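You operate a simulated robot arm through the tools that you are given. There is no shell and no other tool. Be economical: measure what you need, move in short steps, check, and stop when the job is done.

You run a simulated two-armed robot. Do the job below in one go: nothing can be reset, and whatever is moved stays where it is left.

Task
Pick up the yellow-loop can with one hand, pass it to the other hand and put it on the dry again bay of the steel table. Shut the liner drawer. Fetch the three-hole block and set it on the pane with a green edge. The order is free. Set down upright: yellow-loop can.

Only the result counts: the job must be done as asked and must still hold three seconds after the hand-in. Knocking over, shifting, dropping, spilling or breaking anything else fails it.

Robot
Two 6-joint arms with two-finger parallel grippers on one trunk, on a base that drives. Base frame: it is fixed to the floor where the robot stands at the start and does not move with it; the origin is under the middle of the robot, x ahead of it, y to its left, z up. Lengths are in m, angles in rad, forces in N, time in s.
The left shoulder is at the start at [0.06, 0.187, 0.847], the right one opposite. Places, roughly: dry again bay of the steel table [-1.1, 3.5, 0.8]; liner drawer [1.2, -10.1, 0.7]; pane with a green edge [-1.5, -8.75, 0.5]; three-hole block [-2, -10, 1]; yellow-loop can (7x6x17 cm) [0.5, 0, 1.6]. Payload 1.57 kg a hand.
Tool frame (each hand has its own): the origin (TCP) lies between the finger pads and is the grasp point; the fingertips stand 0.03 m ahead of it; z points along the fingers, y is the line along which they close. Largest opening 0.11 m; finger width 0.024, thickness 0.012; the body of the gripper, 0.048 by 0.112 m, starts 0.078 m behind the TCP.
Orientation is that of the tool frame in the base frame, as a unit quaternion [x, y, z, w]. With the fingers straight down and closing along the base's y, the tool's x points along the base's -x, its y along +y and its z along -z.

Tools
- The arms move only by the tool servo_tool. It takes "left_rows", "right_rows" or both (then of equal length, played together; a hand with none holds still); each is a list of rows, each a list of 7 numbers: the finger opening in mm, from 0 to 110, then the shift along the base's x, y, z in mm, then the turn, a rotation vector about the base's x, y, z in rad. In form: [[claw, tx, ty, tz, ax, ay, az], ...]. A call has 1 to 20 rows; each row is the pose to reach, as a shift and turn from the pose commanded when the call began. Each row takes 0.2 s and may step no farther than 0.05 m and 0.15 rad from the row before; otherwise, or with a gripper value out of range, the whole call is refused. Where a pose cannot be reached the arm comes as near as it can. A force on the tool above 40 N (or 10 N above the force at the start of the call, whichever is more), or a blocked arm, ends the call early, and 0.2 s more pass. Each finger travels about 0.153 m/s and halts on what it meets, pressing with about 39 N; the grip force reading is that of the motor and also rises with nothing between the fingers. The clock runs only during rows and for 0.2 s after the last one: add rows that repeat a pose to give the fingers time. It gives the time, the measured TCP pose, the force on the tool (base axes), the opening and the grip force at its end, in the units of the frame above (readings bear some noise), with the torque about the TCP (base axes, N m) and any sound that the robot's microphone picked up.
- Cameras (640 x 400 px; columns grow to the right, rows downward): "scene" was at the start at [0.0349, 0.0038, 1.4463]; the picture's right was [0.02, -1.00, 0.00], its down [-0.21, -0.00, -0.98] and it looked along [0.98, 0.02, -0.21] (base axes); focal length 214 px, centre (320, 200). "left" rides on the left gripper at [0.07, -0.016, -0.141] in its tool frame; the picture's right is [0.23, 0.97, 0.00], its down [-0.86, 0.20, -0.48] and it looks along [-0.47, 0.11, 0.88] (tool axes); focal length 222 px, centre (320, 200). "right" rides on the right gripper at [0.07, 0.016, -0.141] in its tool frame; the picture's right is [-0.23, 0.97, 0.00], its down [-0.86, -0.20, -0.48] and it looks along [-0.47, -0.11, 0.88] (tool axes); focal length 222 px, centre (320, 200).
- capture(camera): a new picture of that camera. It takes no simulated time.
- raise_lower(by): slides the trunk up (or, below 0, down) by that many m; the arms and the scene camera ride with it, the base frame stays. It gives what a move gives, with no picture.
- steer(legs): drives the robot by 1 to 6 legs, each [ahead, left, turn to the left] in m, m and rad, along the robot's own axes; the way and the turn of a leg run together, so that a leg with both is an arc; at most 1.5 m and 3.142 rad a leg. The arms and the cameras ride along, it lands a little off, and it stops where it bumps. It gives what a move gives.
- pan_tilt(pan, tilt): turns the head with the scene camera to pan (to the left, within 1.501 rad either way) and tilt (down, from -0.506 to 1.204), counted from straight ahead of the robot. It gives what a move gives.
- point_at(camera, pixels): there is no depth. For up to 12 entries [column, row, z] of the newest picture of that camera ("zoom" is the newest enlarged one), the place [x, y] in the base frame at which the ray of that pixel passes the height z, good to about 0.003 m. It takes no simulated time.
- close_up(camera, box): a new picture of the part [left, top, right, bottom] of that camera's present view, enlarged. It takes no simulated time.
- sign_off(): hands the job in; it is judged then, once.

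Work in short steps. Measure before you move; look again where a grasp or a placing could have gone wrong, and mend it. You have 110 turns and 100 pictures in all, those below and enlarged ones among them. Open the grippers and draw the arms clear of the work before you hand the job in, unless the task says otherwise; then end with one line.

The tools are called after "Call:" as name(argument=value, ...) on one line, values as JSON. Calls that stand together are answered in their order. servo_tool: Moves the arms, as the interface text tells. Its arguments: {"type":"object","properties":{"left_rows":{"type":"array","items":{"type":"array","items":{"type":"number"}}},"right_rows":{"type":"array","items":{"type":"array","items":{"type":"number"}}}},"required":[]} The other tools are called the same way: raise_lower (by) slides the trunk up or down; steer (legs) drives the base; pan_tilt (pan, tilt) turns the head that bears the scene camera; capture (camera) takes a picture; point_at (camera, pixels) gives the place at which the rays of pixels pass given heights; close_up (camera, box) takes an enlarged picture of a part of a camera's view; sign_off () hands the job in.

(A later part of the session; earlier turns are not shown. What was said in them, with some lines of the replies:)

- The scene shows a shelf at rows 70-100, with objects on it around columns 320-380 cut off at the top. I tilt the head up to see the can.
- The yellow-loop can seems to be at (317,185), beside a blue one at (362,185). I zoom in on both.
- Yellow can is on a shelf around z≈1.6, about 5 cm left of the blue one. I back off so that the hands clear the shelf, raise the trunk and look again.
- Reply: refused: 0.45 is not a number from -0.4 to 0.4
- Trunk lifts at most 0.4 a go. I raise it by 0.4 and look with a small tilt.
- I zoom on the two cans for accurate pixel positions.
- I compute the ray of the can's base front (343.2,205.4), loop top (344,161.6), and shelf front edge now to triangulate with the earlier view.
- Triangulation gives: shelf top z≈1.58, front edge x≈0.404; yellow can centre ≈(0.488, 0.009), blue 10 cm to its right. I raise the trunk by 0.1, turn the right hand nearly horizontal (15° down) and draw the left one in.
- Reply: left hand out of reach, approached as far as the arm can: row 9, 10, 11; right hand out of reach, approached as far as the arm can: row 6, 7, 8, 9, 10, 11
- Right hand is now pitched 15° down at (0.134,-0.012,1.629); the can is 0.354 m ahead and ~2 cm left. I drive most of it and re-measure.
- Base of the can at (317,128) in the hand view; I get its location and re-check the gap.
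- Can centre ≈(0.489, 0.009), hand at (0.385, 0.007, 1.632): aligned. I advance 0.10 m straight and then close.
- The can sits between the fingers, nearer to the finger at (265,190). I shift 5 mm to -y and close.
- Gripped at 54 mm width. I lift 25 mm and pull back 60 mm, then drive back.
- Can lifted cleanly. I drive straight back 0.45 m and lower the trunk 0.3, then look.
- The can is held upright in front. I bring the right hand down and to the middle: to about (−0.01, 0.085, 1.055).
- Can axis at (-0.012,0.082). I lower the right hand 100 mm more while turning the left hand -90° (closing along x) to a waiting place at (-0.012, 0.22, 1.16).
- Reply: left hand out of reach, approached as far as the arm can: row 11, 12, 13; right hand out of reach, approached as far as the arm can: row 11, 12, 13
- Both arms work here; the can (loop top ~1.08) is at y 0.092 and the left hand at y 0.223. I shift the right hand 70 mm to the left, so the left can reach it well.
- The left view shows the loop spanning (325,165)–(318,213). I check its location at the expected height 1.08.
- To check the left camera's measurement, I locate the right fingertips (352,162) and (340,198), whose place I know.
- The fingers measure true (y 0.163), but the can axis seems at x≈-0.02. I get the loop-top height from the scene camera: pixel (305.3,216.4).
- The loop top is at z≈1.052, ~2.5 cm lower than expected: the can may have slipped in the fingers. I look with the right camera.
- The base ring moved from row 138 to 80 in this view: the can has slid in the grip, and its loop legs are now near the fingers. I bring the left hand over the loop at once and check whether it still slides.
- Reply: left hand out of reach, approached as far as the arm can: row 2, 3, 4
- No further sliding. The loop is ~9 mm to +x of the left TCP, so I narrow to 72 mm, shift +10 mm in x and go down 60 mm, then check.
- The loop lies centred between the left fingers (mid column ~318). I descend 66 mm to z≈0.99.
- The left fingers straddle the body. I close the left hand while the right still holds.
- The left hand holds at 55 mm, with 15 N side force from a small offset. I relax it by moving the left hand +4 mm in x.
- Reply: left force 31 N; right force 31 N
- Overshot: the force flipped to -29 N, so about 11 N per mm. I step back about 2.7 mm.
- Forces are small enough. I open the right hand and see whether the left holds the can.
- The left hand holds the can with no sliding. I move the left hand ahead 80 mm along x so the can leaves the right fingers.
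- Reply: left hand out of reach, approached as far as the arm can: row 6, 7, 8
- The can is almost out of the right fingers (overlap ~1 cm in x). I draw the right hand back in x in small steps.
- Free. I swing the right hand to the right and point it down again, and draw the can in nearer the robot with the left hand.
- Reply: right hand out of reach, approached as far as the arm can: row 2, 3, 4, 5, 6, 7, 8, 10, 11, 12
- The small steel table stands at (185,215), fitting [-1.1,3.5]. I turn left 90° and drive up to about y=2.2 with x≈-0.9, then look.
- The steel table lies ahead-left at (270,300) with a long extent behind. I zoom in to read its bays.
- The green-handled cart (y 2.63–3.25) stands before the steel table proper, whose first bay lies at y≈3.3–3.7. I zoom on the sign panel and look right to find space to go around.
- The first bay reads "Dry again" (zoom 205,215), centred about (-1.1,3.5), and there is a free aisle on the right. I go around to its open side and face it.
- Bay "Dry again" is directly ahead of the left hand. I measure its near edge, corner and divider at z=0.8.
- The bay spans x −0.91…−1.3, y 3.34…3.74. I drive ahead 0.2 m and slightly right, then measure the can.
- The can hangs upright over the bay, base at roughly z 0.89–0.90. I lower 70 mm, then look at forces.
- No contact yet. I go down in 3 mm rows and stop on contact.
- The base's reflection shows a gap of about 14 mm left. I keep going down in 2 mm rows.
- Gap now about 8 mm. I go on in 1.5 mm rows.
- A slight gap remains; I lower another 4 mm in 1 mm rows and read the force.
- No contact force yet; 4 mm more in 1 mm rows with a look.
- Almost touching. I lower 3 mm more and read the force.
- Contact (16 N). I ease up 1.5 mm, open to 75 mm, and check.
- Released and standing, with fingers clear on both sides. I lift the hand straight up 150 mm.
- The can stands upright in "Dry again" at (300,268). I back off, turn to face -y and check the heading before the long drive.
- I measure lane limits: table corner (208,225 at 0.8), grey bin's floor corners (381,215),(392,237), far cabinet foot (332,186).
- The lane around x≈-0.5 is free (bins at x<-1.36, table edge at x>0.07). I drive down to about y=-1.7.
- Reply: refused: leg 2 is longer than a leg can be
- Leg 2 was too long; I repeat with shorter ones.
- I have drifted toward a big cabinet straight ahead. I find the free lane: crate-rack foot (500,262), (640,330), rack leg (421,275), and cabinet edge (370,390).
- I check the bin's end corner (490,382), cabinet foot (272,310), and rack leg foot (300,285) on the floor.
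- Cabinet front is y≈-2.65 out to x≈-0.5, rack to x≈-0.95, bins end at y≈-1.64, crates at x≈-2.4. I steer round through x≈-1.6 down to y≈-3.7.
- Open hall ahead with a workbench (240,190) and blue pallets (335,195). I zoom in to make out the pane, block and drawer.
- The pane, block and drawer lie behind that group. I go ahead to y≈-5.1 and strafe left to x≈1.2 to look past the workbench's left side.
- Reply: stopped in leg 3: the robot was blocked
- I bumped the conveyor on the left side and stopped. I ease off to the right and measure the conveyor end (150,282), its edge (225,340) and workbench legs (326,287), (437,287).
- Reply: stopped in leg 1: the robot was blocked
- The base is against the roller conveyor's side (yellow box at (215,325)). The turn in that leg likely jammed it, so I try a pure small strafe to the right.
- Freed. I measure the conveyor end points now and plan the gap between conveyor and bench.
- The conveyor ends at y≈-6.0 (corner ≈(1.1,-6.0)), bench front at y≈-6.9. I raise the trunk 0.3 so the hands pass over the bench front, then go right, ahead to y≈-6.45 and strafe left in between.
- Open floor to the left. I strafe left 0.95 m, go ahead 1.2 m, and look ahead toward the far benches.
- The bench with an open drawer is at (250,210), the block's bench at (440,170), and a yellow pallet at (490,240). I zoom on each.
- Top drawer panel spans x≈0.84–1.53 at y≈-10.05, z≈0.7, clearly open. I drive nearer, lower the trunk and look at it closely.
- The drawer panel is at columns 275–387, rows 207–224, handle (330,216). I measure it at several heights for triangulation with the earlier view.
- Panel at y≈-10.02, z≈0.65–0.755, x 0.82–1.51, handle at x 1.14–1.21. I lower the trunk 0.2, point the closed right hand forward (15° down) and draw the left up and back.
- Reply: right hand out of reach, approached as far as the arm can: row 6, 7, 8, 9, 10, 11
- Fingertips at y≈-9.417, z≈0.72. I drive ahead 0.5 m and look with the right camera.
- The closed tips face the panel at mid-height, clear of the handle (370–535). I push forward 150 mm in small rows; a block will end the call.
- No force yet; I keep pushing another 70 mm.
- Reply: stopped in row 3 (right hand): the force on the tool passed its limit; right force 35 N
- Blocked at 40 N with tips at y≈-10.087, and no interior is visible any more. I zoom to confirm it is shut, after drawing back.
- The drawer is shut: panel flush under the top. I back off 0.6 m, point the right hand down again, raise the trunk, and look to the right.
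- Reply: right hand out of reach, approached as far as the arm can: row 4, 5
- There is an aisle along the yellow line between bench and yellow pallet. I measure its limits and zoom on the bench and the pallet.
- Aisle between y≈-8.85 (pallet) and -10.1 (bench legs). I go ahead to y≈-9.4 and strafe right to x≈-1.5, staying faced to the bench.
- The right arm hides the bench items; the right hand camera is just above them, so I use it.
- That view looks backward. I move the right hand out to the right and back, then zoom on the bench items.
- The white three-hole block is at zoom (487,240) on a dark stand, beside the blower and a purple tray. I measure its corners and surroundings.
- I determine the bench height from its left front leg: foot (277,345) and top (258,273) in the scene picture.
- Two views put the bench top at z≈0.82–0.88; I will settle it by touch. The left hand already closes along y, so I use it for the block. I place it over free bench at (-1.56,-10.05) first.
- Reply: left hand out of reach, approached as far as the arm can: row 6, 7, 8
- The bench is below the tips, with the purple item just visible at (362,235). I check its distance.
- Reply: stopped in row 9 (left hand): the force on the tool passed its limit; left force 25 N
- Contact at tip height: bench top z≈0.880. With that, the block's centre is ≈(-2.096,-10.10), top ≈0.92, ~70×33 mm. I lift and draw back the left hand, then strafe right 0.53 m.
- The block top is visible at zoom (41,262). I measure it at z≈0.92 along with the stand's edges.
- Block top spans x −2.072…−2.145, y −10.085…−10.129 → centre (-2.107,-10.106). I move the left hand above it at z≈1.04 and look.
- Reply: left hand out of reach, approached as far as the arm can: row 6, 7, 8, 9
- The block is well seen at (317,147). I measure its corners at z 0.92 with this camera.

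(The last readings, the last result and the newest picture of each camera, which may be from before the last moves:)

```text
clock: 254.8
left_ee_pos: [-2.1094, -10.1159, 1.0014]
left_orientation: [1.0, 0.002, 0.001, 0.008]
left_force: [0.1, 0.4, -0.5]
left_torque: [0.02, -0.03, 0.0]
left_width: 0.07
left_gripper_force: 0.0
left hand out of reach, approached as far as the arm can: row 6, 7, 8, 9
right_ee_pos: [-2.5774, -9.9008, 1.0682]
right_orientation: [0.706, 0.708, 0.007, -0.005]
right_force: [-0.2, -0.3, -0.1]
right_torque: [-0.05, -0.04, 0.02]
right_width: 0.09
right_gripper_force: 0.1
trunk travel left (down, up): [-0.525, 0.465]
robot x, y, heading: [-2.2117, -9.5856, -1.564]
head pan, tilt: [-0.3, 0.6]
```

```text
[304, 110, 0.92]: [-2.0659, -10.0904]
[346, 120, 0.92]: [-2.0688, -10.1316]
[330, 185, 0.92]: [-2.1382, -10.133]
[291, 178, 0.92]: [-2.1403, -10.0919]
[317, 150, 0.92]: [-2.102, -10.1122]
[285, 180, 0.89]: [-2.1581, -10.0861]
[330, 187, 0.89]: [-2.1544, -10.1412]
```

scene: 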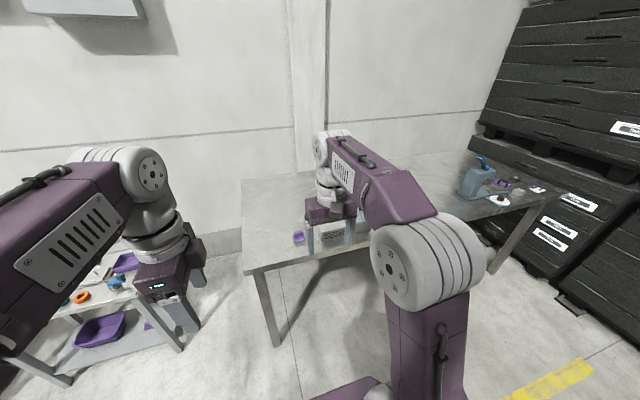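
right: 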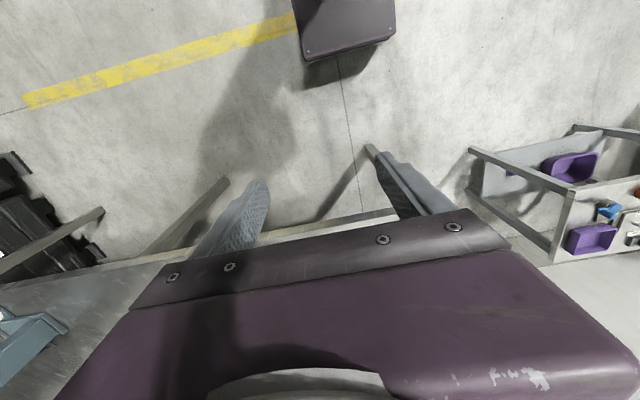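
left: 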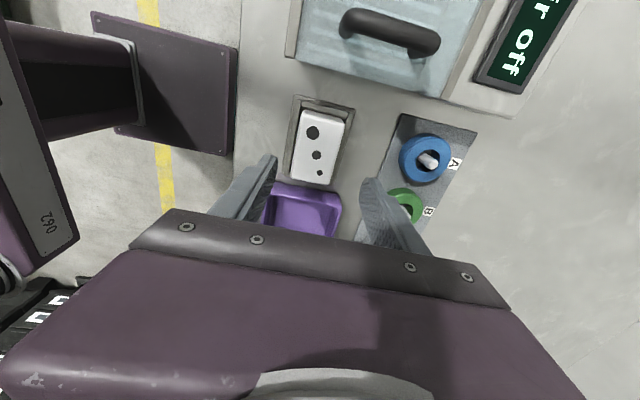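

Block centre (-2.103,-10.112), axis-aligned. I shift +6/+4 mm, descend to z≈0.933 and close.

Call:
servo_tool(left_rows=[[64, 6, 4, -10, 0, 0, 0], [64, 6, 4, -25, 0, 0, 0], [64, 6, 4, -40, 0, 0, 0], [64, 6, 4, -50, 0, 0, 0], [64, 6, 4, -60, 0, 0, 0], [64, 6, 4, -68, 0, 0, 0], [64, 6, 4, -68, 0, 0, 0]])

Call:
servo_tool(left_rows=[[50, 0, 0, 0, 0, 0, 0], [35, 0, 0, 0, 0, 0, 0], [30, 0, 0, 0, 0, 0, 0], [30, 0, 0, 0, 0, 0, 0]])

Call:
capture(camera="left")

```text
clock: 256.4
left_ee_pos: [-2.1039, -10.1162, 0.9965]
left_orientation: [1.0, 0.001, 0.002, 0.005]
left_force: [-0.6, -0.5, 0.4]
left_torque: [0.0, 0.0, -0.04]
left_width: 0.0641
left_gripper_force: 0.0
left hand out of reach, approached as far as the arm can: row 1, 2, 3, 4, 5, 6, 7
right_ee_pos: [-2.5767, -9.9003, 1.0677]
right_orientation: [0.706, 0.708, 0.009, -0.005]
right_force: [0.1, 0.2, 0.0]
right_torque: [0.0, 0.0, 0.01]
right_width: 0.0898
right_gripper_force: 0.1
trunk travel left (down, up): [-0.525, 0.465]
robot x, y, heading: [-2.2126, -9.5816, -1.561]
head pan, tilt: [-0.3, 0.6]
```

```text
clock: 257.4
left_ee_pos: [-2.1029, -10.1159, 0.9975]
left_orientation: [1.0, 0.002, 0.003, 0.005]
left_force: [-0.5, 0.5, 0.2]
left_torque: [-0.01, -0.05, -0.03]
left_width: 0.03
left_gripper_force: 0.0
right_ee_pos: [-2.5772, -9.9001, 1.0674]
right_orientation: [0.706, 0.708, 0.007, -0.005]
right_force: [-0.1, 0.5, -0.9]
right_torque: [-0.03, 0.02, -0.01]
right_width: 0.09
right_gripper_force: 0.0
trunk travel left (down, up): [-0.525, 0.465]
robot x, y, heading: [-2.2116, -9.5823, -1.559]
head pan, tilt: [-0.3, 0.6]
```

```text
14 pictures are left
```

left: 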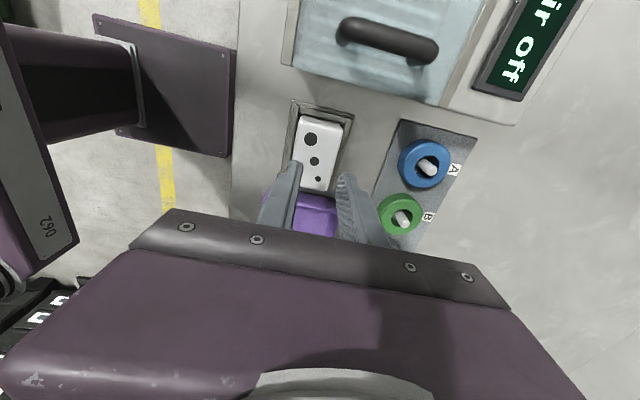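

The arm is at its reach limit, so it did not go down, but it sits exactly above the block. I reopen to 64 mm and lower the trunk 65 mm instead.

Call:
servo_tool(left_rows=[[50, 0, 0, 0, 0, 0, 0], [64, 0, 0, 0, 0, 0, 0], [64, 0, 0, 0, 0, 0, 0]])

Call:
raise_lower(by=-0.04)

Call:
capture(camera="left")

```text
clock: 258.2
left_ee_pos: [-2.1047, -10.1179, 0.9975]
left_orientation: [1.0, 0.002, 0.002, 0.005]
left_force: [0.2, 0.8, 0.1]
left_torque: [0.0, -0.01, 0.0]
left_width: 0.0636
left_gripper_force: 0.0
right_ee_pos: [-2.5778, -9.9, 1.0677]
right_orientation: [0.706, 0.708, 0.008, -0.006]
right_force: [-1.0, -0.6, -1.1]
right_torque: [0.05, -0.04, 0.0]
right_width: 0.0901
right_gripper_force: 0.0
trunk travel left (down, up): [-0.525, 0.465]
robot x, y, heading: [-2.213, -9.5789, -1.568]
head pan, tilt: [-0.3, 0.6]
```

```text
clock: 259.0
left_ee_pos: [-2.1036, -10.1176, 0.9572]
left_orientation: [1.0, 0.001, 0.002, 0.005]
left_force: [-0.4, -0.8, 0.0]
left_torque: [0.0, 0.0, 0.0]
left_width: 0.0641
left_gripper_force: 0.0
right_ee_pos: [-2.5771, -9.9, 1.0267]
right_orientation: [0.706, 0.708, 0.008, -0.006]
right_force: [-0.5, 0.8, -0.3]
right_torque: [0.02, 0.02, -0.01]
right_width: 0.0902
right_gripper_force: 0.1
trunk travel left (down, up): [-0.485, 0.505]
robot x, y, heading: [-2.2121, -9.5823, -1.565]
head pan, tilt: [-0.3, 0.6]
```

```text
13 pictures are left
```

left: 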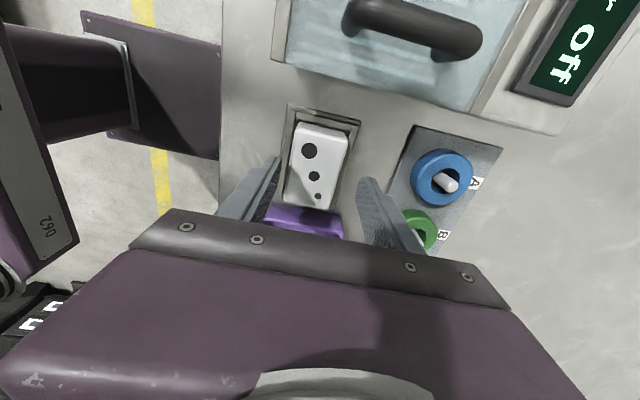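

The fingers straddle the block well. I lower 25 mm more and close.

Call:
raise_lower(by=-0.026)

Call:
servo_tool(left_rows=[[50, 0, 0, 0, 0, 0, 0], [35, 0, 0, 0, 0, 0, 0], [25, 0, 0, 0, 0, 0, 0], [25, 0, 0, 0, 0, 0, 0], [25, 0, 0, 0, 0, 0, 0]])

```text
clock: 259.8
left_ee_pos: [-2.1038, -10.1171, 0.9319]
left_orientation: [1.0, 0.002, 0.002, 0.004]
left_force: [0.6, -1.2, 0.2]
left_torque: [0.0, 0.01, 0.02]
left_width: 0.0641
left_gripper_force: 0.1
right_ee_pos: [-2.5769, -9.8993, 1.0011]
right_orientation: [0.706, 0.708, 0.009, -0.006]
right_force: [-0.3, 0.0, -0.6]
right_torque: [-0.03, 0.01, 0.0]
right_width: 0.0902
right_gripper_force: 0.1
trunk travel left (down, up): [-0.459, 0.531]
robot x, y, heading: [-2.2093, -9.5852, -1.571]
head pan, tilt: [-0.3, 0.6]
```

```text
clock: 260.9
left_ee_pos: [-2.104, -10.1162, 0.9317]
left_orientation: [1.0, 0.002, 0.001, 0.004]
left_force: [-1.7, 19.2, -3.3]
left_torque: [0.72, 0.0, -0.12]
left_width: 0.0449
left_gripper_force: 39.4
right_ee_pos: [-2.5773, -9.8982, 1.0018]
right_orientation: [0.706, 0.709, 0.006, -0.005]
right_force: [0.5, 0.0, 0.1]
right_torque: [-0.01, 0.0, -0.01]
right_width: 0.0898
right_gripper_force: 0.1
trunk travel left (down, up): [-0.459, 0.531]
robot x, y, heading: [-2.2096, -9.5809, -1.561]
head pan, tilt: [-0.3, 0.6]
```

Gripped at 45 mm, but 19 N along y: the hand is ~2 mm too far. I relieve it by +2 mm in y, then lift with the trunk.

Call:
servo_tool(left_rows=[[25, 0, 1, 0, 0, 0, 0], [25, 0, 2, 0, 0, 0, 0], [25, 0, 2, 0, 0, 0, 0]])

Call:
raise_lower(by=0.03)

Call:
capture(camera="left")

```text
clock: 261.8
left_ee_pos: [-2.1029, -10.1157, 0.9327]
left_orientation: [1.0, 0.002, 0.002, 0.003]
left_force: [1.7, 19.0, -7.1]
left_torque: [0.84, -0.14, -0.17]
left_width: 0.0446
left_gripper_force: 39.2
right_ee_pos: [-2.5765, -9.8969, 1.0015]
right_orientation: [0.706, 0.708, 0.007, -0.006]
right_force: [0.0, -0.6, 0.2]
right_torque: [0.04, 0.01, 0.01]
right_width: 0.0897
right_gripper_force: 0.1
trunk travel left (down, up): [-0.459, 0.531]
robot x, y, heading: [-2.2164, -9.5824, -1.566]
head pan, tilt: [-0.3, 0.6]
```

```text
clock: 262.5
left_ee_pos: [-2.1039, -10.1175, 0.961]
left_orientation: [1.0, 0.001, 0.002, 0.006]
left_force: [-0.4, 0.4, -2.7]
left_torque: [0.06, -0.03, 0.0]
left_width: 0.0447
left_gripper_force: 39.2
right_ee_pos: [-2.5779, -9.9001, 1.0307]
right_orientation: [0.706, 0.708, 0.008, -0.006]
right_force: [0.1, -0.4, -0.3]
right_torque: [-0.02, 0.01, 0.02]
right_width: 0.0901
right_gripper_force: 0.0
trunk travel left (down, up): [-0.489, 0.501]
robot x, y, heading: [-2.2117, -9.5805, -1.562]
head pan, tilt: [-0.3, 0.6]
```

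```text
12 pictures are left
```

left: 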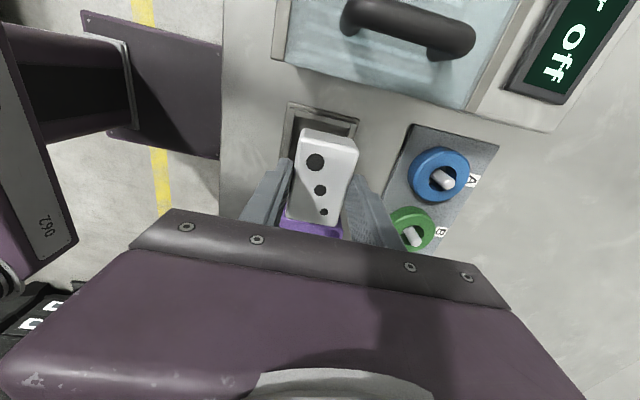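

Block lifted. I raise the trunk, back off, strafe to x≈-1.4 and draw the hand in, before turning to the pallets.

Call:
raise_lower(by=0.14)

Call:
steer(legs=[[-0.3, 0, 0], [0, 0.8, 0]])

Call:
servo_tool(left_rows=[[25, 0, 30, 0, 0, 0, 0], [25, 0, 60, 0, 0, 0, 0], [25, 0, 90, 0, 0, 0, 0], [25, 0, 120, 0, 0, 0, 0], [25, 0, 150, 0, 0, 0, 0], [25, 0, 180, 0, 0, 0, 0]], right_rows=[[90, 30, 0, 0, 0, 0, 0], [90, 60, 0, 0, 0, 0, 0], [90, 90, 0, 0, 0, 0, 0], [90, 120, 0, 0, 0, 0, 0], [90, 140, 0, 0, 0, 0, 0], [90, 140, 0, 0, 0, 0, 0]])

Call:
steer(legs=[[0, 0, 1.57], [0, 0, 1.57]])

Call:
pan_tilt(pan=0.0, tilt=0.75)

Call:
capture(camera="scene")

```text
clock: 264.2
left_ee_pos: [-2.1045, -10.1175, 1.1005]
left_orientation: [1.0, 0.003, 0.002, 0.003]
left_force: [0.2, -0.2, -2.9]
left_torque: [0.0, -0.01, -0.03]
left_width: 0.0447
left_gripper_force: 39.0
right_ee_pos: [-2.5773, -9.9, 1.1715]
right_orientation: [0.706, 0.708, 0.009, -0.006]
right_force: [-0.2, 0.8, -0.6]
right_torque: [-0.01, -0.02, -0.02]
right_width: 0.0899
right_gripper_force: 0.0
trunk travel left (down, up): [-0.629, 0.361]
robot x, y, heading: [-2.2132, -9.5804, -1.568]
head pan, tilt: [-0.3, 0.6]
```

```text
clock: 270.1
left_ee_pos: [-1.3172, -9.8159, 1.1019]
left_orientation: [1.0, -0.001, 0.002, 0.005]
left_force: [0.6, 0.5, -2.3]
left_torque: [-0.01, -0.04, -0.02]
left_width: 0.0446
left_gripper_force: 38.7
right_ee_pos: [-1.7877, -9.5952, 1.1708]
right_orientation: [0.708, 0.706, 0.008, -0.006]
right_force: [0.0, 0.2, -0.6]
right_torque: [0.01, 0.01, 0.04]
right_width: 0.0903
right_gripper_force: 0.1
trunk travel left (down, up): [-0.629, 0.361]
robot x, y, heading: [-1.4231, -9.2791, -1.574]
head pan, tilt: [-0.3, 0.6]
```

```text
clock: 271.5
left_ee_pos: [-1.3438, -9.8091, 1.1014]
left_orientation: [1.0, -0.002, 0.001, 0.004]
left_force: [0.1, 0.3, -2.6]
left_torque: [0.02, -0.01, 0.01]
left_width: 0.0443
left_gripper_force: 38.8
left hand out of reach, approached as far as the arm can: row 1, 2, 3, 4, 5, 6
right_ee_pos: [-1.6465, -9.5953, 1.1707]
right_orientation: [0.708, 0.706, 0.007, -0.005]
right_force: [-0.1, 0.1, -0.3]
right_torque: [0.02, 0.0, 0.01]
right_width: 0.09
right_gripper_force: 0.0
trunk travel left (down, up): [-0.629, 0.361]
robot x, y, heading: [-1.4269, -9.2798, -1.578]
head pan, tilt: [-0.3, 0.6]
```

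```text
clock: 279.6
left_ee_pos: [-1.5234, -8.7523, 1.1016]
left_orientation: [-0.017, 1.0, 0.005, -0.002]
left_force: [0.6, 0.1, -2.8]
left_torque: [0.02, 0.0, -0.01]
left_width: 0.0449
left_gripper_force: 39.4
right_ee_pos: [-1.2095, -8.9558, 1.1709]
right_orientation: [0.718, -0.695, 0.005, 0.008]
right_force: [-0.5, -0.1, 0.1]
right_torque: [0.0, 0.02, 0.0]
right_width: 0.0899
right_gripper_force: 0.0
trunk travel left (down, up): [-0.629, 0.361]
robot x, y, heading: [-1.4229, -9.2747, 1.609]
head pan, tilt: [-0.3, 0.6]
```

```text
clock: 280.4
left_ee_pos: [-1.524, -8.7511, 1.101]
left_orientation: [-0.017, 1.0, 0.004, -0.002]
left_force: [0.0, 0.6, -2.3]
left_torque: [0.03, -0.01, -0.03]
left_width: 0.0445
left_gripper_force: 39.1
right_ee_pos: [-1.2086, -8.954, 1.171]
right_orientation: [0.719, -0.695, 0.006, 0.008]
right_force: [-0.1, -0.4, 0.8]
right_torque: [0.01, -0.02, -0.01]
right_width: 0.0898
right_gripper_force: 0.2
trunk travel left (down, up): [-0.629, 0.361]
robot x, y, heading: [-1.4212, -9.2792, 1.606]
head pan, tilt: [0.0, 0.75]
```

```text
11 pictures are left
```

scene: 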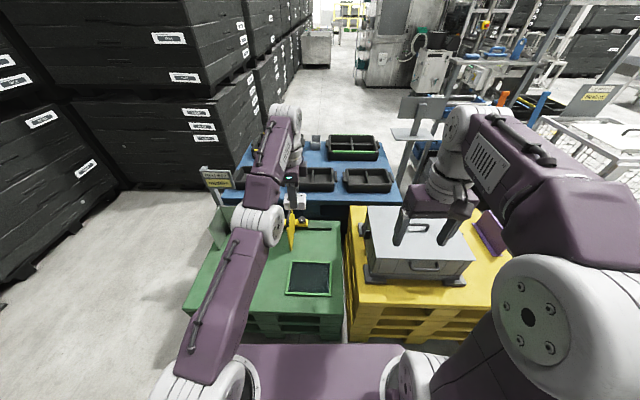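

A dark pane with a green frame lies on the green pallet at (310,278). I zoom in and measure it.

Call:
close_up(camera="scene", box=[180, 160, 380, 320])

Call:
point_at(camera="scene", pixels=[[291, 263, 0.5], [330, 264, 0.5], [330, 295, 0.5], [286, 293, 0.5], [310, 278, 0.5], [310, 278, 0.45], [310, 278, 0.55], [343, 313, 0.5], [348, 340, 0]])

```text
2.50 times, centred on (280, 240) of scene
```

zoom: 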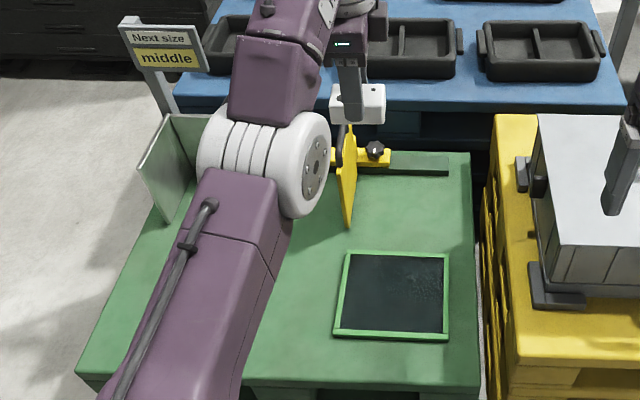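

```text
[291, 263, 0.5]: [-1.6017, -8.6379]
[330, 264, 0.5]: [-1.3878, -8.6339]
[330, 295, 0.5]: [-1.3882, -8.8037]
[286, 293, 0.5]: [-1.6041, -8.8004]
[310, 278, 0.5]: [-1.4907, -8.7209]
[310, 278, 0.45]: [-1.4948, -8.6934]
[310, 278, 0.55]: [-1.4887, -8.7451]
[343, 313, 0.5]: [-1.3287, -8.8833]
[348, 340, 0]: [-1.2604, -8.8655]
```

Pane spans x −1.60…−1.39, y ≈−8.80…−8.64 at z≈0.5, and the block hangs at (-1.524,-8.751). I pull the right hand back and up, centre with a small drive, and lower the trunk 0.4.

Call:
servo_tool(right_rows=[[90, 0, -20, 30, 0, 0, 0], [90, 0, -40, 60, 0, 0, 0], [90, 0, -60, 90, 0, 0, 0], [90, 0, -80, 120, 0, 0, 0], [90, 0, -100, 150, 0, 0, 0]])

Call:
steer(legs=[[0.015, -0.03, 0]])

Call:
raise_lower(by=-0.4)

Call:
close_up(camera="left", box=[160, 0, 480, 240])

```text
clock: 281.6
left_ee_pos: [-1.5218, -8.7514, 1.1025]
left_orientation: [-0.018, 1.0, 0.004, -0.002]
left_force: [-0.1, -0.8, -3.2]
left_torque: [0.01, -0.01, 0.01]
left_width: 0.0443
left_gripper_force: 38.7
right_ee_pos: [-1.2087, -9.045, 1.2762]
right_orientation: [0.719, -0.695, 0.007, 0.008]
right_force: [0.0, -0.6, 0.1]
right_torque: [0.01, 0.01, -0.01]
right_width: 0.0901
right_gripper_force: 0.0
right hand out of reach, approached as far as the arm can: row 4, 5
trunk travel left (down, up): [-0.629, 0.361]
robot x, y, heading: [-1.4214, -9.2816, 1.61]
head pan, tilt: [0.0, 0.75]
```

```text
clock: 282.5
left_ee_pos: [-1.496, -8.7371, 1.1019]
left_orientation: [-0.018, 1.0, 0.005, -0.001]
left_force: [-0.7, 0.2, -3.3]
left_torque: [-0.01, -0.05, 0.0]
left_width: 0.0446
left_gripper_force: 39.5
right_ee_pos: [-1.1824, -9.0303, 1.2762]
right_orientation: [0.719, -0.695, 0.006, 0.006]
right_force: [0.1, 0.5, -0.5]
right_torque: [0.0, -0.03, 0.03]
right_width: 0.0902
right_gripper_force: 0.0
trunk travel left (down, up): [-0.629, 0.361]
robot x, y, heading: [-1.395, -9.26, 1.604]
head pan, tilt: [0.0, 0.75]
```

```text
clock: 286.3
left_ee_pos: [-1.4941, -8.7368, 0.7015]
left_orientation: [-0.019, 1.0, 0.004, -0.001]
left_force: [-1.4, -1.5, -2.6]
left_torque: [-0.03, 0.0, 0.0]
left_width: 0.0446
left_gripper_force: 39.2
right_ee_pos: [-1.1796, -9.0299, 0.8754]
right_orientation: [0.719, -0.695, 0.005, 0.007]
right_force: [-0.6, -0.9, 0.0]
right_torque: [-0.02, 0.03, -0.02]
right_width: 0.0898
right_gripper_force: 0.0
trunk travel left (down, up): [-0.229, 0.761]
robot x, y, heading: [-1.3943, -9.2636, 1.608]
head pan, tilt: [0.0, 0.75]
```

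```text
1.67 times, centred on (320, 120) of left
```

zoom: 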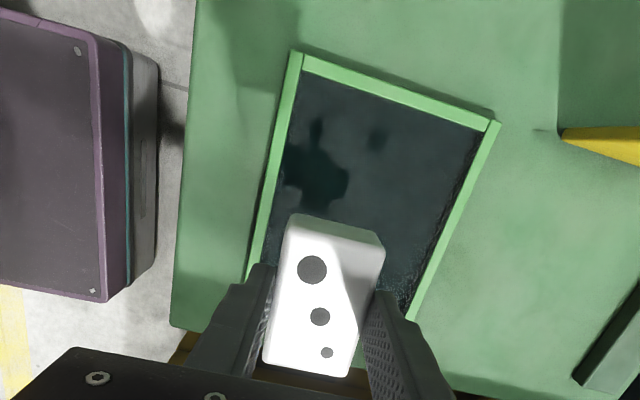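

The pane's corners appear at zoom (292,55) and (496,122). I triangulate its height by comparing with the scene values.

Call:
point_at(camera="zoom", pixels=[[292, 55, 0.45], [292, 55, 0.5], [292, 55, 0.55], [496, 122, 0.45], [496, 122, 0.5], [496, 122, 0.55], [415, 315, 0.5], [250, 270, 0.5]])

```text
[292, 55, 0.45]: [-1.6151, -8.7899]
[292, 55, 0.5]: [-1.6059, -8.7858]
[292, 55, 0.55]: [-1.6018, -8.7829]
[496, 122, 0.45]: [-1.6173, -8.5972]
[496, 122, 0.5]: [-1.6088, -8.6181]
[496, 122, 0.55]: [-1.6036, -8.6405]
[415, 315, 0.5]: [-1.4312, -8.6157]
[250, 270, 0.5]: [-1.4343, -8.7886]
```

Both views agree for pane z≈0.475–0.49, centre (-1.497,-8.705). I drive ahead 25 mm to centre and lower 0.15.

Call:
steer(legs=[[0.028, 0, 0]])

Call:
raise_lower(by=-0.14)

Call:
capture(camera="left")

```text
clock: 287.1
left_ee_pos: [-1.4951, -8.7074, 0.7011]
left_orientation: [-0.019, 1.0, 0.004, -0.003]
left_force: [0.2, -0.7, -2.6]
left_torque: [-0.02, -0.01, 0.0]
left_width: 0.0444
left_gripper_force: 39.2
right_ee_pos: [-1.1802, -8.9994, 0.8753]
right_orientation: [0.719, -0.694, 0.005, 0.008]
right_force: [-0.2, 0.2, -0.1]
right_torque: [0.0, 0.0, 0.01]
right_width: 0.0899
right_gripper_force: 0.2
trunk travel left (down, up): [-0.229, 0.761]
robot x, y, heading: [-1.3916, -9.2358, 1.603]
head pan, tilt: [0.0, 0.75]
```

```text
clock: 288.8
left_ee_pos: [-1.4963, -8.7076, 0.5612]
left_orientation: [-0.018, 1.0, 0.004, -0.002]
left_force: [-0.4, -0.3, -2.3]
left_torque: [0.0, 0.02, -0.01]
left_width: 0.0447
left_gripper_force: 38.9
right_ee_pos: [-1.1816, -9.0008, 0.7368]
right_orientation: [0.72, -0.694, 0.006, 0.007]
right_force: [0.2, -0.4, 0.0]
right_torque: [0.0, -0.01, -0.01]
right_width: 0.0901
right_gripper_force: 0.0
trunk travel left (down, up): [-0.089, 0.901]
robot x, y, heading: [-1.3958, -9.2366, 1.609]
head pan, tilt: [0.0, 0.75]
```

```text
8 pictures are left
```

left: 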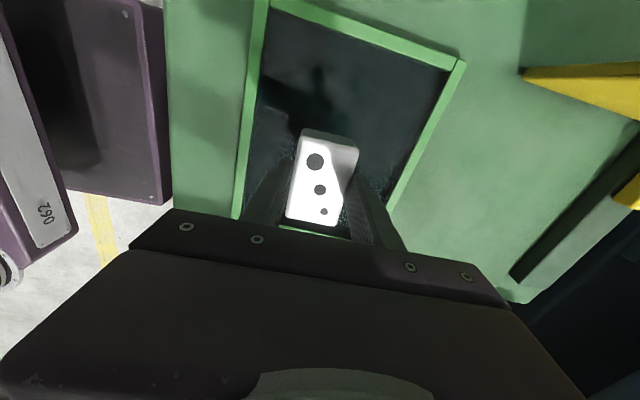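

Block is well over the pane. I lower 20 mm, then 8 mm, watching the force.

Call:
raise_lower(by=-0.02)

Call:
raise_lower(by=-0.008)

Call:
capture(camera="left")

```text
clock: 289.5
left_ee_pos: [-1.496, -8.7078, 0.5421]
left_orientation: [-0.017, 1.0, 0.004, -0.002]
left_force: [-0.2, 0.0, -3.2]
left_torque: [0.0, 0.01, 0.0]
left_width: 0.0444
left_gripper_force: 38.6
right_ee_pos: [-1.1805, -8.9999, 0.7152]
right_orientation: [0.719, -0.695, 0.006, 0.007]
right_force: [-0.3, -0.4, -0.3]
right_torque: [0.01, -0.02, 0.01]
right_width: 0.09
right_gripper_force: 0.1
trunk travel left (down, up): [-0.069, 0.921]
robot x, y, heading: [-1.3949, -9.2342, 1.607]
head pan, tilt: [0.0, 0.75]
```

```text
clock: 290.0
left_ee_pos: [-1.4961, -8.7072, 0.5328]
left_orientation: [-0.018, 1.0, 0.004, -0.001]
left_force: [-0.6, -0.8, -3.5]
left_torque: [-0.02, -0.03, 0.01]
left_width: 0.0443
left_gripper_force: 39.0
right_ee_pos: [-1.182, -9.0007, 0.7085]
right_orientation: [0.719, -0.695, 0.006, 0.007]
right_force: [0.7, -0.3, -0.3]
right_torque: [0.01, 0.01, 0.0]
right_width: 0.0901
right_gripper_force: 0.0
trunk travel left (down, up): [-0.061, 0.929]
robot x, y, heading: [-1.3951, -9.2371, 1.609]
head pan, tilt: [0.0, 0.75]
```

```text
7 pictures are left
```

left: 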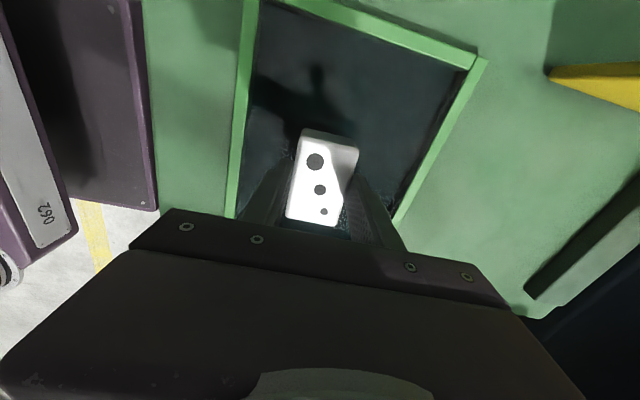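

No contact yet (−3 N is the block's weight). I lower in 5 mm steps.

Call:
raise_lower(by=-0.005)

Call:
raise_lower(by=-0.005)

```text
clock: 290.6
left_ee_pos: [-1.4961, -8.7085, 0.5282]
left_orientation: [-0.018, 1.0, 0.005, -0.002]
left_force: [-0.1, -0.2, -2.7]
left_torque: [0.02, 0.0, 0.02]
left_width: 0.0442
left_gripper_force: 39.0
right_ee_pos: [-1.1809, -8.9993, 0.703]
right_orientation: [0.719, -0.695, 0.006, 0.006]
right_force: [0.4, -0.2, -0.2]
right_torque: [-0.03, 0.02, 0.01]
right_width: 0.0903
right_gripper_force: 0.0
trunk travel left (down, up): [-0.056, 0.934]
robot x, y, heading: [-1.3957, -9.2355, 1.608]
head pan, tilt: [0.0, 0.75]
```

```text
clock: 291.1
left_ee_pos: [-1.4951, -8.7071, 0.5251]
left_orientation: [-0.017, 1.0, 0.004, -0.002]
left_force: [1.2, 0.7, -3.3]
left_torque: [0.01, 0.03, 0.01]
left_width: 0.0447
left_gripper_force: 39.7
right_ee_pos: [-1.1796, -9.0006, 0.6984]
right_orientation: [0.719, -0.695, 0.005, 0.007]
right_force: [0.3, 0.6, -0.7]
right_torque: [0.0, 0.02, -0.02]
right_width: 0.0901
right_gripper_force: 0.1
trunk travel left (down, up): [-0.051, 0.939]
robot x, y, heading: [-1.3918, -9.2369, 1.604]
head pan, tilt: [0.0, 0.75]
```

Still free at z 0.525; I continue in 4 mm steps.

Call:
raise_lower(by=-0.004)

Call:
raise_lower(by=-0.004)

```text
clock: 291.6
left_ee_pos: [-1.4955, -8.7081, 0.5193]
left_orientation: [-0.017, 1.0, 0.004, -0.001]
left_force: [0.3, 1.1, -3.3]
left_torque: [-0.01, -0.02, -0.01]
left_width: 0.0445
left_gripper_force: 39.2
right_ee_pos: [-1.1803, -9.0006, 0.6927]
right_orientation: [0.72, -0.694, 0.006, 0.006]
right_force: [-0.7, 0.1, 0.6]
right_torque: [0.02, -0.02, 0.0]
right_width: 0.0898
right_gripper_force: 0.1
trunk travel left (down, up): [-0.047, 0.943]
robot x, y, heading: [-1.3983, -9.2346, 1.606]
head pan, tilt: [0.0, 0.75]
```

```text
clock: 292.2
left_ee_pos: [-1.4959, -8.7073, 0.5147]
left_orientation: [-0.018, 1.0, 0.004, -0.002]
left_force: [-1.1, 1.0, -3.1]
left_torque: [0.01, 0.01, 0.0]
left_width: 0.0446
left_gripper_force: 39.6
right_ee_pos: [-1.1809, -9.0008, 0.6898]
right_orientation: [0.719, -0.695, 0.006, 0.007]
right_force: [0.3, -0.9, -0.3]
right_torque: [0.02, 0.02, 0.03]
right_width: 0.09
right_gripper_force: 0.1
trunk travel left (down, up): [-0.043, 0.947]
robot x, y, heading: [-1.3965, -9.2343, 1.611]
head pan, tilt: [0.0, 0.75]
```

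Still free. Further 3 mm steps, with a close look.

Call:
raise_lower(by=-0.003)

Call:
raise_lower(by=-0.003)

Call:
close_up(camera="scene", box=[230, 180, 350, 260])

```text
clock: 292.7
left_ee_pos: [-1.4952, -8.7076, 0.5153]
left_orientation: [-0.018, 1.0, 0.006, -0.002]
left_force: [-1.3, 1.1, 7.9]
left_torque: [-0.18, 0.07, -0.06]
left_width: 0.0446
left_gripper_force: 39.1
right_ee_pos: [-1.1815, -9.0006, 0.6859]
right_orientation: [0.719, -0.695, 0.005, 0.007]
right_force: [0.4, -0.2, 0.3]
right_torque: [0.0, -0.01, -0.01]
right_width: 0.0898
right_gripper_force: 0.1
trunk travel left (down, up): [-0.04, 0.95]
robot x, y, heading: [-1.3975, -9.2369, 1.603]
head pan, tilt: [0.0, 0.75]
```

```text
clock: 293.2
left_ee_pos: [-1.4948, -8.7079, 0.5126]
left_orientation: [-0.018, 1.0, 0.009, -0.001]
left_force: [-1.7, 9.7, 29.9]
left_torque: [-0.14, 0.03, -0.05]
left_width: 0.0447
left_gripper_force: 39.4
right_ee_pos: [-1.181, -9.0018, 0.6845]
right_orientation: [0.719, -0.695, 0.004, 0.006]
right_force: [1.2, 0.1, 0.1]
right_torque: [-0.02, 0.0, 0.0]
right_width: 0.09
right_gripper_force: 0.1
trunk travel left (down, up): [-0.037, 0.953]
robot x, y, heading: [-1.3946, -9.2374, 1.602]
head pan, tilt: [0.0, 0.75]
```

```text
5.00 times, centred on (290, 220) of scene
```

zoom: 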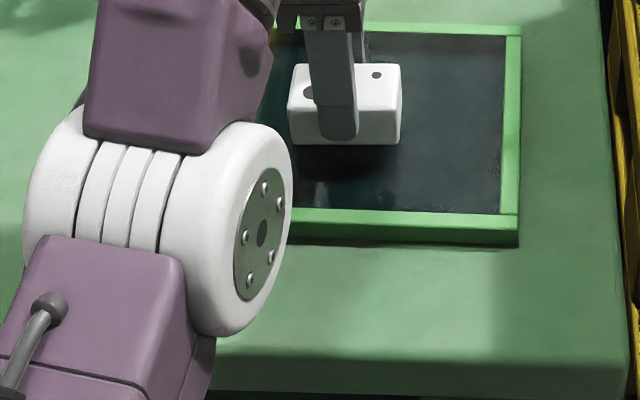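

Contact: +30 N, block resting on the pane. I ease up 3 mm and open the fingers.

Call:
raise_lower(by=0.003)

Call:
servo_tool(left_rows=[[50, 0, 0, 0, 0, 0, 0], [65, 0, 0, 0, 0, 0, 0], [75, 0, 0, 0, 0, 0, 0], [75, 0, 0, 0, 0, 0, 0]])

Call:
capture(camera="left")

```text
clock: 293.7
left_ee_pos: [-1.4942, -8.7083, 0.5124]
left_orientation: [-0.017, 1.0, 0.004, -0.002]
left_force: [-0.6, 5.3, 13.3]
left_torque: [0.11, -0.26, 0.11]
left_width: 0.0447
left_gripper_force: 39.0
right_ee_pos: [-1.1808, -9.0009, 0.6868]
right_orientation: [0.72, -0.694, 0.005, 0.006]
right_force: [-0.9, -0.4, -0.6]
right_torque: [0.02, -0.01, -0.01]
right_width: 0.0898
right_gripper_force: 0.1
trunk travel left (down, up): [-0.04, 0.95]
robot x, y, heading: [-1.3973, -9.2375, 1.61]
head pan, tilt: [0.0, 0.75]
```

```text
clock: 294.7
left_ee_pos: [-1.4947, -8.7079, 0.5132]
left_orientation: [-0.018, 1.0, 0.004, -0.002]
left_force: [-0.5, -0.3, 1.6]
left_torque: [0.01, -0.01, 0.0]
left_width: 0.0749
left_gripper_force: 0.0
right_ee_pos: [-1.1802, -9.0, 0.6856]
right_orientation: [0.72, -0.694, 0.006, 0.007]
right_force: [-0.3, 0.1, 0.1]
right_torque: [0.02, 0.0, 0.01]
right_width: 0.09
right_gripper_force: 0.1
trunk travel left (down, up): [-0.04, 0.95]
robot x, y, heading: [-1.3963, -9.2353, 1.609]
head pan, tilt: [0.0, 0.75]
```

```text
5 pictures are left
```

left: 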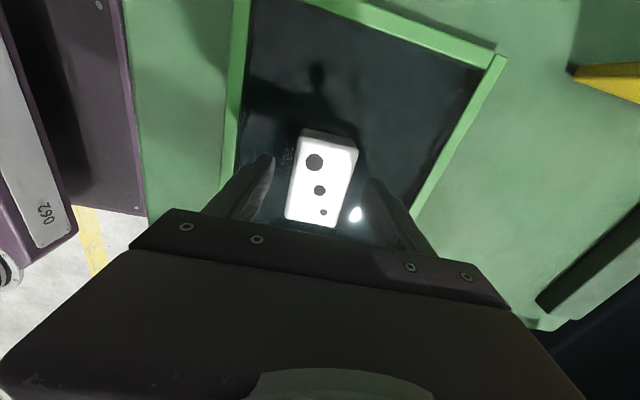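

The block is released on the pane, fingers clear. I raise the trunk 0.35, back off a little, and check.

Call:
raise_lower(by=0.35)

Call:
steer(legs=[[-0.12, 0, 0]])

Call:
close_up(camera="scene", box=[200, 160, 400, 320])

```text
clock: 298.1
left_ee_pos: [-1.4962, -8.707, 0.8631]
left_orientation: [-0.017, 1.0, 0.005, -0.002]
left_force: [0.3, -0.1, -0.8]
left_torque: [-0.01, -0.01, 0.02]
left_width: 0.0753
left_gripper_force: 0.0
right_ee_pos: [-1.1811, -9.0003, 1.0371]
right_orientation: [0.72, -0.694, 0.005, 0.007]
right_force: [0.3, -0.6, -0.6]
right_torque: [-0.01, -0.02, 0.02]
right_width: 0.0898
right_gripper_force: 0.1
trunk travel left (down, up): [-0.39, 0.6]
robot x, y, heading: [-1.3959, -9.2316, 1.606]
head pan, tilt: [0.0, 0.75]
```

```text
clock: 299.4
left_ee_pos: [-1.4896, -8.8263, 0.863]
left_orientation: [-0.017, 1.0, 0.005, -0.002]
left_force: [-0.9, 0.4, -0.9]
left_torque: [0.03, 0.01, 0.01]
left_width: 0.0749
left_gripper_force: 0.1
right_ee_pos: [-1.1764, -9.1191, 1.0372]
right_orientation: [0.718, -0.696, 0.006, 0.006]
right_force: [0.2, -0.4, -0.4]
right_torque: [0.05, -0.01, 0.02]
right_width: 0.09
right_gripper_force: 0.0
trunk travel left (down, up): [-0.39, 0.6]
robot x, y, heading: [-1.3897, -9.3526, 1.604]
head pan, tilt: [0.0, 0.75]
```

```text
2.50 times, centred on (300, 240) of scene
```

zoom: 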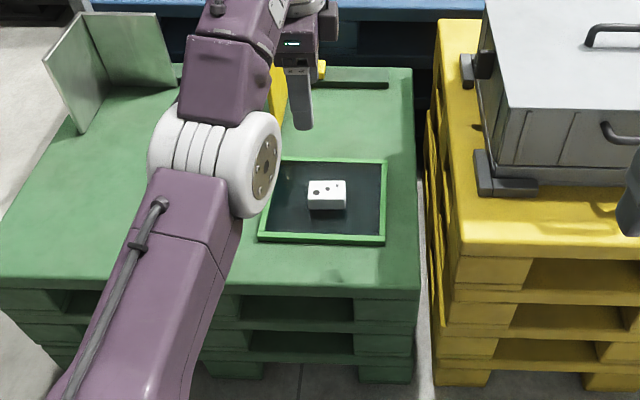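

The block rests in the middle of the pane. I take a last look toward the drawer to make sure that it stayed shut.

Call:
pan_tilt(pan=-1.5, tilt=0.3)

Call:
close_up(camera="scene", box=[340, 130, 560, 270])

```text
clock: 301.0
left_ee_pos: [-1.4892, -8.8229, 0.8633]
left_orientation: [-0.017, 1.0, 0.004, -0.002]
left_force: [0.1, 0.1, -0.4]
left_torque: [0.0, 0.03, 0.0]
left_width: 0.075
left_gripper_force: 0.0
right_ee_pos: [-1.1765, -9.1183, 1.0354]
right_orientation: [0.718, -0.696, 0.005, 0.006]
right_force: [0.0, -0.3, 0.4]
right_torque: [-0.03, -0.03, -0.01]
right_width: 0.0901
right_gripper_force: 0.1
trunk travel left (down, up): [-0.39, 0.6]
robot x, y, heading: [-1.392, -9.3499, 1.607]
head pan, tilt: [-1.499, 0.3]
```

```text
2.86 times, centred on (450, 200) of scene
```

zoom: 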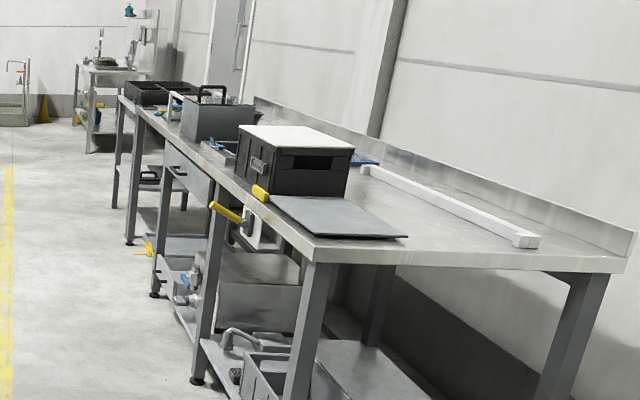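

The drawer front is flush with the bench, the block is on the pane and the can stands in its bay; both grippers are open and clear, so I hand in.

Call:
sign_off()

```text
The job is handed in.
```

The yellow-loop can was passed from the right hand to the left and stands upright in the "Dry again" bay. The liner drawer is shut, and the three-hole block is on the green-edged pane. On the way my base bumped the roller conveyor once; I saw no sign that it moved, but I didn't check it closely.
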